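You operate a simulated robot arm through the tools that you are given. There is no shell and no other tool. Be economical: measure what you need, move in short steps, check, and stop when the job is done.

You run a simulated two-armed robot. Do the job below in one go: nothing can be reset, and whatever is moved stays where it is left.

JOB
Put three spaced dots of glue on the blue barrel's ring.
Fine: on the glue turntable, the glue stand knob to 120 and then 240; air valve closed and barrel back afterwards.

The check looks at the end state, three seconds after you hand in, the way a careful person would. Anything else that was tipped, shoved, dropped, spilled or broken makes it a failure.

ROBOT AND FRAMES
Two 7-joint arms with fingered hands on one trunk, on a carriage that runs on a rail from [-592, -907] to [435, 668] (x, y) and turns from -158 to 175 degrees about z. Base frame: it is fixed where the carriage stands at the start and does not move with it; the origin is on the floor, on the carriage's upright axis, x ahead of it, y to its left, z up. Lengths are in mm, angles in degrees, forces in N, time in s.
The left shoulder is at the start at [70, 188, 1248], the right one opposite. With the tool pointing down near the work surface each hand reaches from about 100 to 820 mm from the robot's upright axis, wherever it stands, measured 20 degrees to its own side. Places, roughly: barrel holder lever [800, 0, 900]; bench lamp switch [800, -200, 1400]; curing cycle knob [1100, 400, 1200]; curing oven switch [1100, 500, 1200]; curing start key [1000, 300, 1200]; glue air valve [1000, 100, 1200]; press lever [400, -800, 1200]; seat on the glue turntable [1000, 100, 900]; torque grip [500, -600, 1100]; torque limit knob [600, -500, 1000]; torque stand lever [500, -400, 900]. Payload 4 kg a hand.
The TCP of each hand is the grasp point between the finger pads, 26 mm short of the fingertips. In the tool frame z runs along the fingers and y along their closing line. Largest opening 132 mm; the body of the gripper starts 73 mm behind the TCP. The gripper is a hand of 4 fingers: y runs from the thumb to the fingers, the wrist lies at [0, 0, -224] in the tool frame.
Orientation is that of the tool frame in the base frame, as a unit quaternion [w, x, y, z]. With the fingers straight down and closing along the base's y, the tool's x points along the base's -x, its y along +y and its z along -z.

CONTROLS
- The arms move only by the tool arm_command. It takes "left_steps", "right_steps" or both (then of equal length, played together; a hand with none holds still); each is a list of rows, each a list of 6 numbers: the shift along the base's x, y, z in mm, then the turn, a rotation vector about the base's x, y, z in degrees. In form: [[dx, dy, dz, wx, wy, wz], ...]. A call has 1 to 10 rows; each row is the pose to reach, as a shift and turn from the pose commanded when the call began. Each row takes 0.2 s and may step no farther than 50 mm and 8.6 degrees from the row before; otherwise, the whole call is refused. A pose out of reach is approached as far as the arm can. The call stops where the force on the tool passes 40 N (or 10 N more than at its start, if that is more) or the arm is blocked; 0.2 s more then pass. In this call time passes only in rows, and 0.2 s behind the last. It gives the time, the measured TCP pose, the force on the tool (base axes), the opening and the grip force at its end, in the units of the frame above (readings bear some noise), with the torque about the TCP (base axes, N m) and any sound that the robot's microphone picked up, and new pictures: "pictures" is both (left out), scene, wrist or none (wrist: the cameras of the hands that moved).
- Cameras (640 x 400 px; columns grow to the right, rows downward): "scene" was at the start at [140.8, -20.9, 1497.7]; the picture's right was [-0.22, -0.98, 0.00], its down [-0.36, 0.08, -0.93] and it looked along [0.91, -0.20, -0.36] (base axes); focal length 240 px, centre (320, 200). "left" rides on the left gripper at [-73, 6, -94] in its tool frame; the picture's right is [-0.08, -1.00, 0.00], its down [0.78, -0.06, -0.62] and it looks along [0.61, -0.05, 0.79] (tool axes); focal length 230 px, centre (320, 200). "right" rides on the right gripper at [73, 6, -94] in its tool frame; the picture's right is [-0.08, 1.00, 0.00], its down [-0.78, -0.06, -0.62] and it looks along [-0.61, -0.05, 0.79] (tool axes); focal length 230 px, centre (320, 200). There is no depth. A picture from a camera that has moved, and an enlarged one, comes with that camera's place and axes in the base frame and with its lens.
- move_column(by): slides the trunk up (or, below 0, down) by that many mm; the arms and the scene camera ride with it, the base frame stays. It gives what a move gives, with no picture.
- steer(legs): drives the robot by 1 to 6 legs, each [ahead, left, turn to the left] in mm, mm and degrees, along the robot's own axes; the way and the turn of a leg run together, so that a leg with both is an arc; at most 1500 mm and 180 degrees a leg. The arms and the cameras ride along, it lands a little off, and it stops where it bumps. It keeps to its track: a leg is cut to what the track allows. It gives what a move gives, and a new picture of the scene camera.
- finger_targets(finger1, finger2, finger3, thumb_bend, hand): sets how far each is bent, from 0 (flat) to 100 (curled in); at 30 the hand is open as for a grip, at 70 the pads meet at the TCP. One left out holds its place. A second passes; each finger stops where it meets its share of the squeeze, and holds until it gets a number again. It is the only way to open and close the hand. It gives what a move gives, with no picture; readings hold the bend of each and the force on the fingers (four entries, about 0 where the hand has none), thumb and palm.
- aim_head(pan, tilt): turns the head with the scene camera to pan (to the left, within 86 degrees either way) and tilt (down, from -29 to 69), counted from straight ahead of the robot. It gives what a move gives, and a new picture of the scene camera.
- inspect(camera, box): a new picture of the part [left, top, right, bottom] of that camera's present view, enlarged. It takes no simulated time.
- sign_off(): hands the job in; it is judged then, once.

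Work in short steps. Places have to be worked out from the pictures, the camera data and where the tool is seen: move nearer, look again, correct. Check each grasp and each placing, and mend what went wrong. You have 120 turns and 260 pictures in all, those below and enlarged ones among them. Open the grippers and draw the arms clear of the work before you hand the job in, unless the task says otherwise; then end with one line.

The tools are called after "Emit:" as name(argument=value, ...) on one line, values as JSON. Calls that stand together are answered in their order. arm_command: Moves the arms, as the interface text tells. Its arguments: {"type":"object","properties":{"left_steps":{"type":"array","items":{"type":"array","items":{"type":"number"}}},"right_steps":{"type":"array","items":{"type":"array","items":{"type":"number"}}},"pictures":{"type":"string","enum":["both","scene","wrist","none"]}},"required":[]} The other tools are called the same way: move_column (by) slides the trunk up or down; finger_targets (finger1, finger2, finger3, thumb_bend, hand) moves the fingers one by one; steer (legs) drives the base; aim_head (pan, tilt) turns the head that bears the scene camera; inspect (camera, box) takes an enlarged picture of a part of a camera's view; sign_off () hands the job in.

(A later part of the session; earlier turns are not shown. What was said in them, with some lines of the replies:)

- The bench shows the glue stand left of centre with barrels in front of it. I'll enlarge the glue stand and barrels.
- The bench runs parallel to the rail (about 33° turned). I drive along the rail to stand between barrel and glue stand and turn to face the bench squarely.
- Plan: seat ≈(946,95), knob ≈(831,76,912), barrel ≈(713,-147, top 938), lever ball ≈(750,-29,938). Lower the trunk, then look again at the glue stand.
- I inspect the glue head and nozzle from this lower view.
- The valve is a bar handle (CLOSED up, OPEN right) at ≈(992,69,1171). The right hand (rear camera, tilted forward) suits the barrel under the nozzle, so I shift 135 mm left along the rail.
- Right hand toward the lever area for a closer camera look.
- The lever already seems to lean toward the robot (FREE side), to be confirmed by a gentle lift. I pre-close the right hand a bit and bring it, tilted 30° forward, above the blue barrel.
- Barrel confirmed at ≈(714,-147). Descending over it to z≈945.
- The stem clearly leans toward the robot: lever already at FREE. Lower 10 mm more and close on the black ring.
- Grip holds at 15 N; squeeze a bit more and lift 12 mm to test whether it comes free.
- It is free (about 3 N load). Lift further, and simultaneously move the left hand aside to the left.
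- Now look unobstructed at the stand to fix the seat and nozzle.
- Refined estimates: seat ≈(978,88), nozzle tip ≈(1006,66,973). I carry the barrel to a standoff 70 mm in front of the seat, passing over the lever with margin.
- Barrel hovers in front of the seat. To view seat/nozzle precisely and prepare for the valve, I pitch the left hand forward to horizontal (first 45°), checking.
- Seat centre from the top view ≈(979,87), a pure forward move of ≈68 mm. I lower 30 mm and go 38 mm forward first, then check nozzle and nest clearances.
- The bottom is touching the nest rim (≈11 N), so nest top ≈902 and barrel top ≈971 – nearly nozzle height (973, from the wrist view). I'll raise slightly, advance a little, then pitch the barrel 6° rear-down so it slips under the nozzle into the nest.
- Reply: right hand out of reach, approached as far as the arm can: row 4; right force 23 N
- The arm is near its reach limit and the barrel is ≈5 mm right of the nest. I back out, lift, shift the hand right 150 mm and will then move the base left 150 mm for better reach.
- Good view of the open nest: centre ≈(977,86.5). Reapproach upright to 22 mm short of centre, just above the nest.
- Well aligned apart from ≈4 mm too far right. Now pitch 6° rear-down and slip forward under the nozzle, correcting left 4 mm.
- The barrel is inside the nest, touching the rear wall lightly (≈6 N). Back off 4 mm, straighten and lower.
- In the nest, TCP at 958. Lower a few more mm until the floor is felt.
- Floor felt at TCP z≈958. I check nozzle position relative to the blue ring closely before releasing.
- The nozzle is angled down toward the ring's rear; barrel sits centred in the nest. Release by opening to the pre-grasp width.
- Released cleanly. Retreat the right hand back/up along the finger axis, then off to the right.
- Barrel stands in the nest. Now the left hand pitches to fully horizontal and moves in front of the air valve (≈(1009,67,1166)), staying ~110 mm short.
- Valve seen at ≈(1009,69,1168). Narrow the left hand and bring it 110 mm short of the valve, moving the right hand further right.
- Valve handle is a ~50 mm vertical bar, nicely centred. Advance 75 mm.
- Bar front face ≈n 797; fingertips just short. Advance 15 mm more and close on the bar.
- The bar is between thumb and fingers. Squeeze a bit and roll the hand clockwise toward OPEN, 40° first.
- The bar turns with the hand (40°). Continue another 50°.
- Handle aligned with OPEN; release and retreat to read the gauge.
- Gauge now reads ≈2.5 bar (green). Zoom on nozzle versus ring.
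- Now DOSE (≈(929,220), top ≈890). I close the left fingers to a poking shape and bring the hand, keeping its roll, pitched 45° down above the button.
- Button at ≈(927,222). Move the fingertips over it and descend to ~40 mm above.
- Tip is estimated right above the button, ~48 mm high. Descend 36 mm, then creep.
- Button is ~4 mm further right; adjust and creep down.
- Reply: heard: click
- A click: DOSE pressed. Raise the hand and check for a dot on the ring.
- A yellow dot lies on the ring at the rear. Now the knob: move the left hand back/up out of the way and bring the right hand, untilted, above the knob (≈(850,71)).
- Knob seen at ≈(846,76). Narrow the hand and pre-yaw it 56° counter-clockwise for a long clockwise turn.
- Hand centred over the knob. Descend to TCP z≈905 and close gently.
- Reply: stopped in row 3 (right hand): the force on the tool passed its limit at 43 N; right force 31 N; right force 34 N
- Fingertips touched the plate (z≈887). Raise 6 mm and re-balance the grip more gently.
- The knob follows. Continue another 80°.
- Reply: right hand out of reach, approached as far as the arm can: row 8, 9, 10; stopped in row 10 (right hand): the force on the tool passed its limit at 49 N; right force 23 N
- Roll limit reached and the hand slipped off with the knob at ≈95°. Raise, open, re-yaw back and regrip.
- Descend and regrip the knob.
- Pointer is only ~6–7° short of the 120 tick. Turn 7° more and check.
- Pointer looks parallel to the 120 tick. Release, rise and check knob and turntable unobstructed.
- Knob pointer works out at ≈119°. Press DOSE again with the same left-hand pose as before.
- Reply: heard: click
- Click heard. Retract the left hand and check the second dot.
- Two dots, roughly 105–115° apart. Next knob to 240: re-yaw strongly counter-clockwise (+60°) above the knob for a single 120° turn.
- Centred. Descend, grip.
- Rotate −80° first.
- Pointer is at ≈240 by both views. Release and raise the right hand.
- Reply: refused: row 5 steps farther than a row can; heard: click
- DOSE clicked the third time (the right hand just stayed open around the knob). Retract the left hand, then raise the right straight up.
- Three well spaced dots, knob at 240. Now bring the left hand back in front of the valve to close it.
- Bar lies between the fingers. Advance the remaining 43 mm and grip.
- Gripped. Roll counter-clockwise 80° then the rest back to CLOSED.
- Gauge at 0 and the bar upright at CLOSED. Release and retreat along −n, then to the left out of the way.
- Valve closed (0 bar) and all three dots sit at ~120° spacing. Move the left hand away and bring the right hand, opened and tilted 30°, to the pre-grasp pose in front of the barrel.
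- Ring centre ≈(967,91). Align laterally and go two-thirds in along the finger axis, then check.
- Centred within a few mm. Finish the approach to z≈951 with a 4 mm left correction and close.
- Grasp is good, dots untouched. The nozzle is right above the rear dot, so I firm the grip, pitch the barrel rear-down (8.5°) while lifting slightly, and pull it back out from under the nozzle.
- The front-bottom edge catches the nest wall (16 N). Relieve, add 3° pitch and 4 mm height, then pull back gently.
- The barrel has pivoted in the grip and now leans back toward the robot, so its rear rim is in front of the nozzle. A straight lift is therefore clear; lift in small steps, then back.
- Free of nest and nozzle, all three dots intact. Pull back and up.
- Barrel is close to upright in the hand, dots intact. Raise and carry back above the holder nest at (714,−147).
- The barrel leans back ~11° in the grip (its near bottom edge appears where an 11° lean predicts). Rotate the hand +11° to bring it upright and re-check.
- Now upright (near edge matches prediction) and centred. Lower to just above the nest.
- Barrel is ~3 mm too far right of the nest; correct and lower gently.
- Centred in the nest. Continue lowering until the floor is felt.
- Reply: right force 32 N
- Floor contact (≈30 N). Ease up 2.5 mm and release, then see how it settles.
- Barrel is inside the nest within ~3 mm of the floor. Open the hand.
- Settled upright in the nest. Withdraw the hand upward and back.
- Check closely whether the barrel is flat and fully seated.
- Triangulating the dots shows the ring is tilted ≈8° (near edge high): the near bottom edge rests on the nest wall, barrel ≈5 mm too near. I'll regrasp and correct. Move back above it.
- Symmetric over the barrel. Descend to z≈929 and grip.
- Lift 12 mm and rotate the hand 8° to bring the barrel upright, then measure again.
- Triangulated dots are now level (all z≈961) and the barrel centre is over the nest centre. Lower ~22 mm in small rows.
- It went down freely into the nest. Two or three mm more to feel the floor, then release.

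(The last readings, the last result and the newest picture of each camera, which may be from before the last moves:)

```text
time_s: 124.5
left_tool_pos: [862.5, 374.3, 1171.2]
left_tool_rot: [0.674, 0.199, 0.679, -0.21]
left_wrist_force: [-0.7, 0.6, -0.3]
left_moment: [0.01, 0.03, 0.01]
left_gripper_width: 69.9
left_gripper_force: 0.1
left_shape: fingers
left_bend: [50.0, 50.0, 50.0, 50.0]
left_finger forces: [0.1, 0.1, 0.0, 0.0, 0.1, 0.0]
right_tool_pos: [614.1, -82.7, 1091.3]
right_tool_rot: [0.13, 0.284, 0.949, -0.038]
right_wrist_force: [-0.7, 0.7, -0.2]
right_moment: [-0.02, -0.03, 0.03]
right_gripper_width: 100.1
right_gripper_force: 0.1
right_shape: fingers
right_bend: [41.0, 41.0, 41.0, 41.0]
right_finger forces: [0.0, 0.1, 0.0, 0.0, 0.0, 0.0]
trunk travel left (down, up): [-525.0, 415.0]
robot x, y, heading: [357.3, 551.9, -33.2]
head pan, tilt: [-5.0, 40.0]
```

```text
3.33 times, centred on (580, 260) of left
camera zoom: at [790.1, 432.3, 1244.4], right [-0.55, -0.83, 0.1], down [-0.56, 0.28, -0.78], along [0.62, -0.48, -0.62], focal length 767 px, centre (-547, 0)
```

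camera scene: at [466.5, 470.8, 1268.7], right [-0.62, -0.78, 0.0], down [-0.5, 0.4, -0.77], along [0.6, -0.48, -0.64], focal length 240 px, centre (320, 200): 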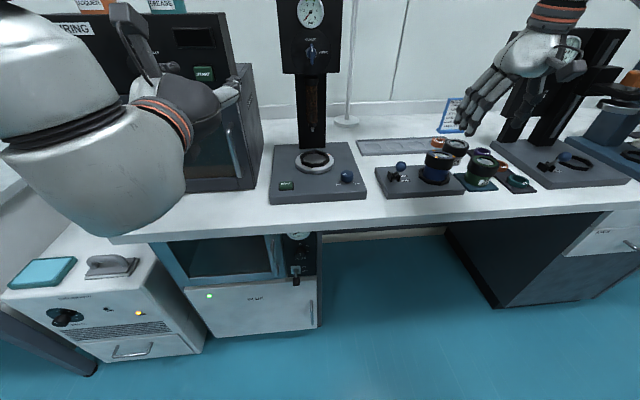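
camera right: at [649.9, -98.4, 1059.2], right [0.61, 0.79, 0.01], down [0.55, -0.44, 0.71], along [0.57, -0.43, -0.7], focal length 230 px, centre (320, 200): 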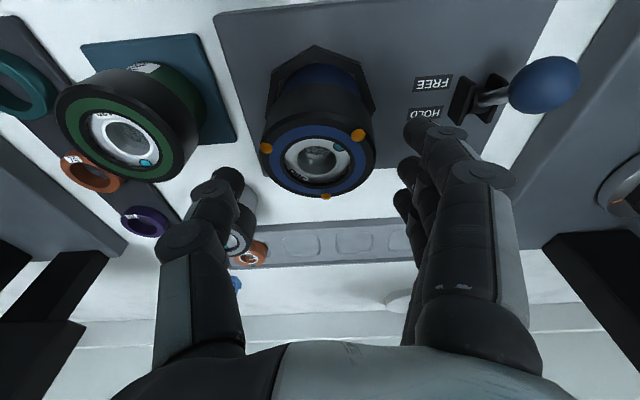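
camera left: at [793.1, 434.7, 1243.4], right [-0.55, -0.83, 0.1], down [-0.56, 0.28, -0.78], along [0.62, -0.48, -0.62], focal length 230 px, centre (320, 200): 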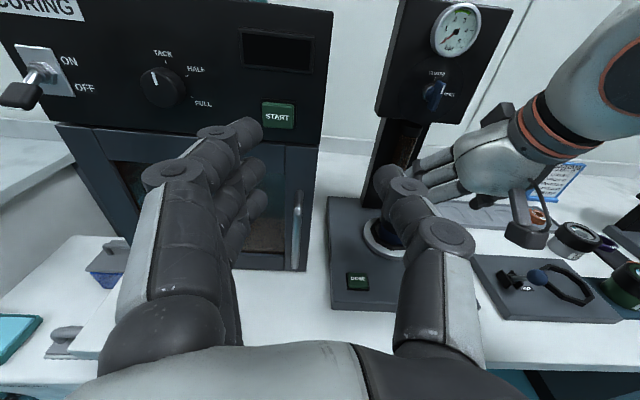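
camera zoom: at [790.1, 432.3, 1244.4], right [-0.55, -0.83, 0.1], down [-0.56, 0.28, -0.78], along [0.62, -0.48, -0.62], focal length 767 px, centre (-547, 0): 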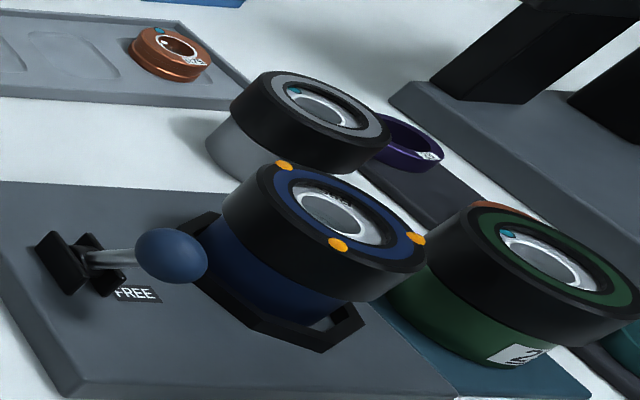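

All three dots now triangulate level (z≈939) – the barrel is flat in its nest at the original height. Open both hands and draw the arms back clear.

Emit:
arm_command(left_steps=[[-17, 11, 0, 0, 0, 0], [-42, 28, 0, 0, 0, 0], [-67, 44, 10, 0, 0, 0]], right_steps=[[-17, 11, 15, 0, 0, 0], [-42, 28, 30, 0, 0, 0], [-67, 44, 45, 0, 0, 0]], pictures="none")

Emit:
finger_targets(hand="left", finger1=30, finger2=30, finger3=30, thumb_bend=30)

Emit:
finger_targets(hand="right", finger1=30, finger2=30, finger3=30, thumb_bend=30)

Emit:
inspect(camera="scene", box=[240, 0, 560, 210])

```text
time_s: 125.3
left_tool_pos: [794.2, 418.2, 1182.7]
left_tool_rot: [0.675, 0.198, 0.679, -0.211]
left_wrist_force: [-0.2, 0.3, 0.3]
left_moment: [0.03, 0.0, 0.01]
left_gripper_width: 70.1
left_gripper_force: 0.0
left_shape: fingers
left_bend: [50.0, 50.0, 50.0, 50.0]
left_finger forces: [0.0, 0.1, 0.0, 0.0, 0.0, 0.0]
right_tool_pos: [544.9, -36.5, 1136.4]
right_tool_rot: [0.131, 0.284, 0.949, -0.037]
right_wrist_force: [-1.0, 0.2, 0.3]
right_moment: [-0.03, -0.06, -0.03]
right_gripper_width: 99.9
right_gripper_force: 0.0
right_shape: fingers
right_bend: [41.0, 41.0, 41.0, 41.0]
right_finger forces: [0.0, 0.0, 0.0, 0.0, 0.0, 0.0]
trunk travel left (down, up): [-525.0, 415.0]
robot x, y, heading: [361.3, 551.9, -33.6]
head pan, tilt: [-5.0, 40.0]
```

```text
time_s: 126.3
left_tool_pos: [799.6, 417.8, 1181.5]
left_tool_rot: [0.674, 0.199, 0.68, -0.21]
left_wrist_force: [0.4, 0.0, 0.1]
left_moment: [0.04, -0.01, 0.02]
left_gripper_width: 135.8
left_gripper_force: 0.0
left_shape: fingers
left_bend: [30.0, 30.0, 30.0, 30.0]
left_finger forces: [0.1, 0.0, 0.0, 0.1, 0.0, 0.0]
right_tool_pos: [549.2, -39.4, 1135.3]
right_tool_rot: [0.13, 0.284, 0.949, -0.037]
right_wrist_force: [-0.6, 0.0, -0.4]
right_moment: [0.03, 0.05, 0.04]
right_gripper_width: 99.6
right_gripper_force: 0.0
right_shape: fingers
right_bend: [41.0, 41.0, 41.0, 41.0]
right_finger forces: [0.0, 0.0, 0.0, 0.0, 0.1, 0.0]
trunk travel left (down, up): [-525.0, 415.0]
robot x, y, heading: [360.2, 553.7, -33.5]
head pan, tilt: [-5.0, 40.0]
```

```text
time_s: 127.3
left_tool_pos: [797.7, 417.4, 1181.5]
left_tool_rot: [0.674, 0.198, 0.68, -0.21]
left_wrist_force: [0.4, 0.4, -0.3]
left_moment: [0.0, -0.05, -0.01]
left_gripper_width: 135.8
left_gripper_force: 0.1
left_shape: fingers
left_bend: [30.0, 30.0, 30.0, 30.0]
left_finger forces: [0.0, 0.0, 0.0, 0.1, 0.0, 0.0]
right_tool_pos: [549.7, -38.6, 1134.7]
right_tool_rot: [0.13, 0.283, 0.949, -0.037]
right_wrist_force: [0.4, 0.3, 0.9]
right_moment: [0.0, 0.01, 0.01]
right_gripper_width: 135.7
right_gripper_force: 0.1
right_shape: fingers
right_bend: [30.0, 30.0, 30.0, 30.0]
right_finger forces: [0.0, 0.0, 0.0, 0.0, 0.0, 0.0]
trunk travel left (down, up): [-525.0, 415.0]
robot x, y, heading: [360.8, 553.7, -33.7]
head pan, tilt: [-5.0, 40.0]
```

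```text
1.90 times, centred on (400, 105) of scene
camera zoom: at [467.9, 470.3, 1268.5], right [-0.62, -0.78, 0.0], down [-0.5, 0.4, -0.77], along [0.6, -0.48, -0.64], focal length 457 px, centre (168, 381)
```

zoom: 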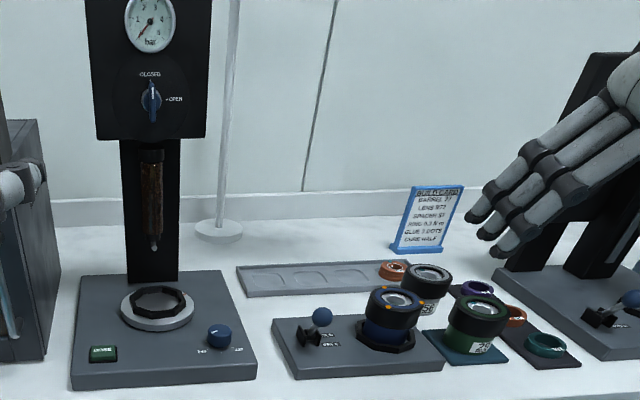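

The barrel stands in its nest with three dots, the valve is CLOSED at 0 bar, the knob is at 240, and both arms are clear. I'm handing in now.

Emit:
sign_off()

```text
The job is handed in.
```

I put three dots of glue on barrel 27's ring, about 105–135° apart by the camera estimates. The barrel is back flat in its holder, the air valve is closed at 0 bar and the knob is at 240.
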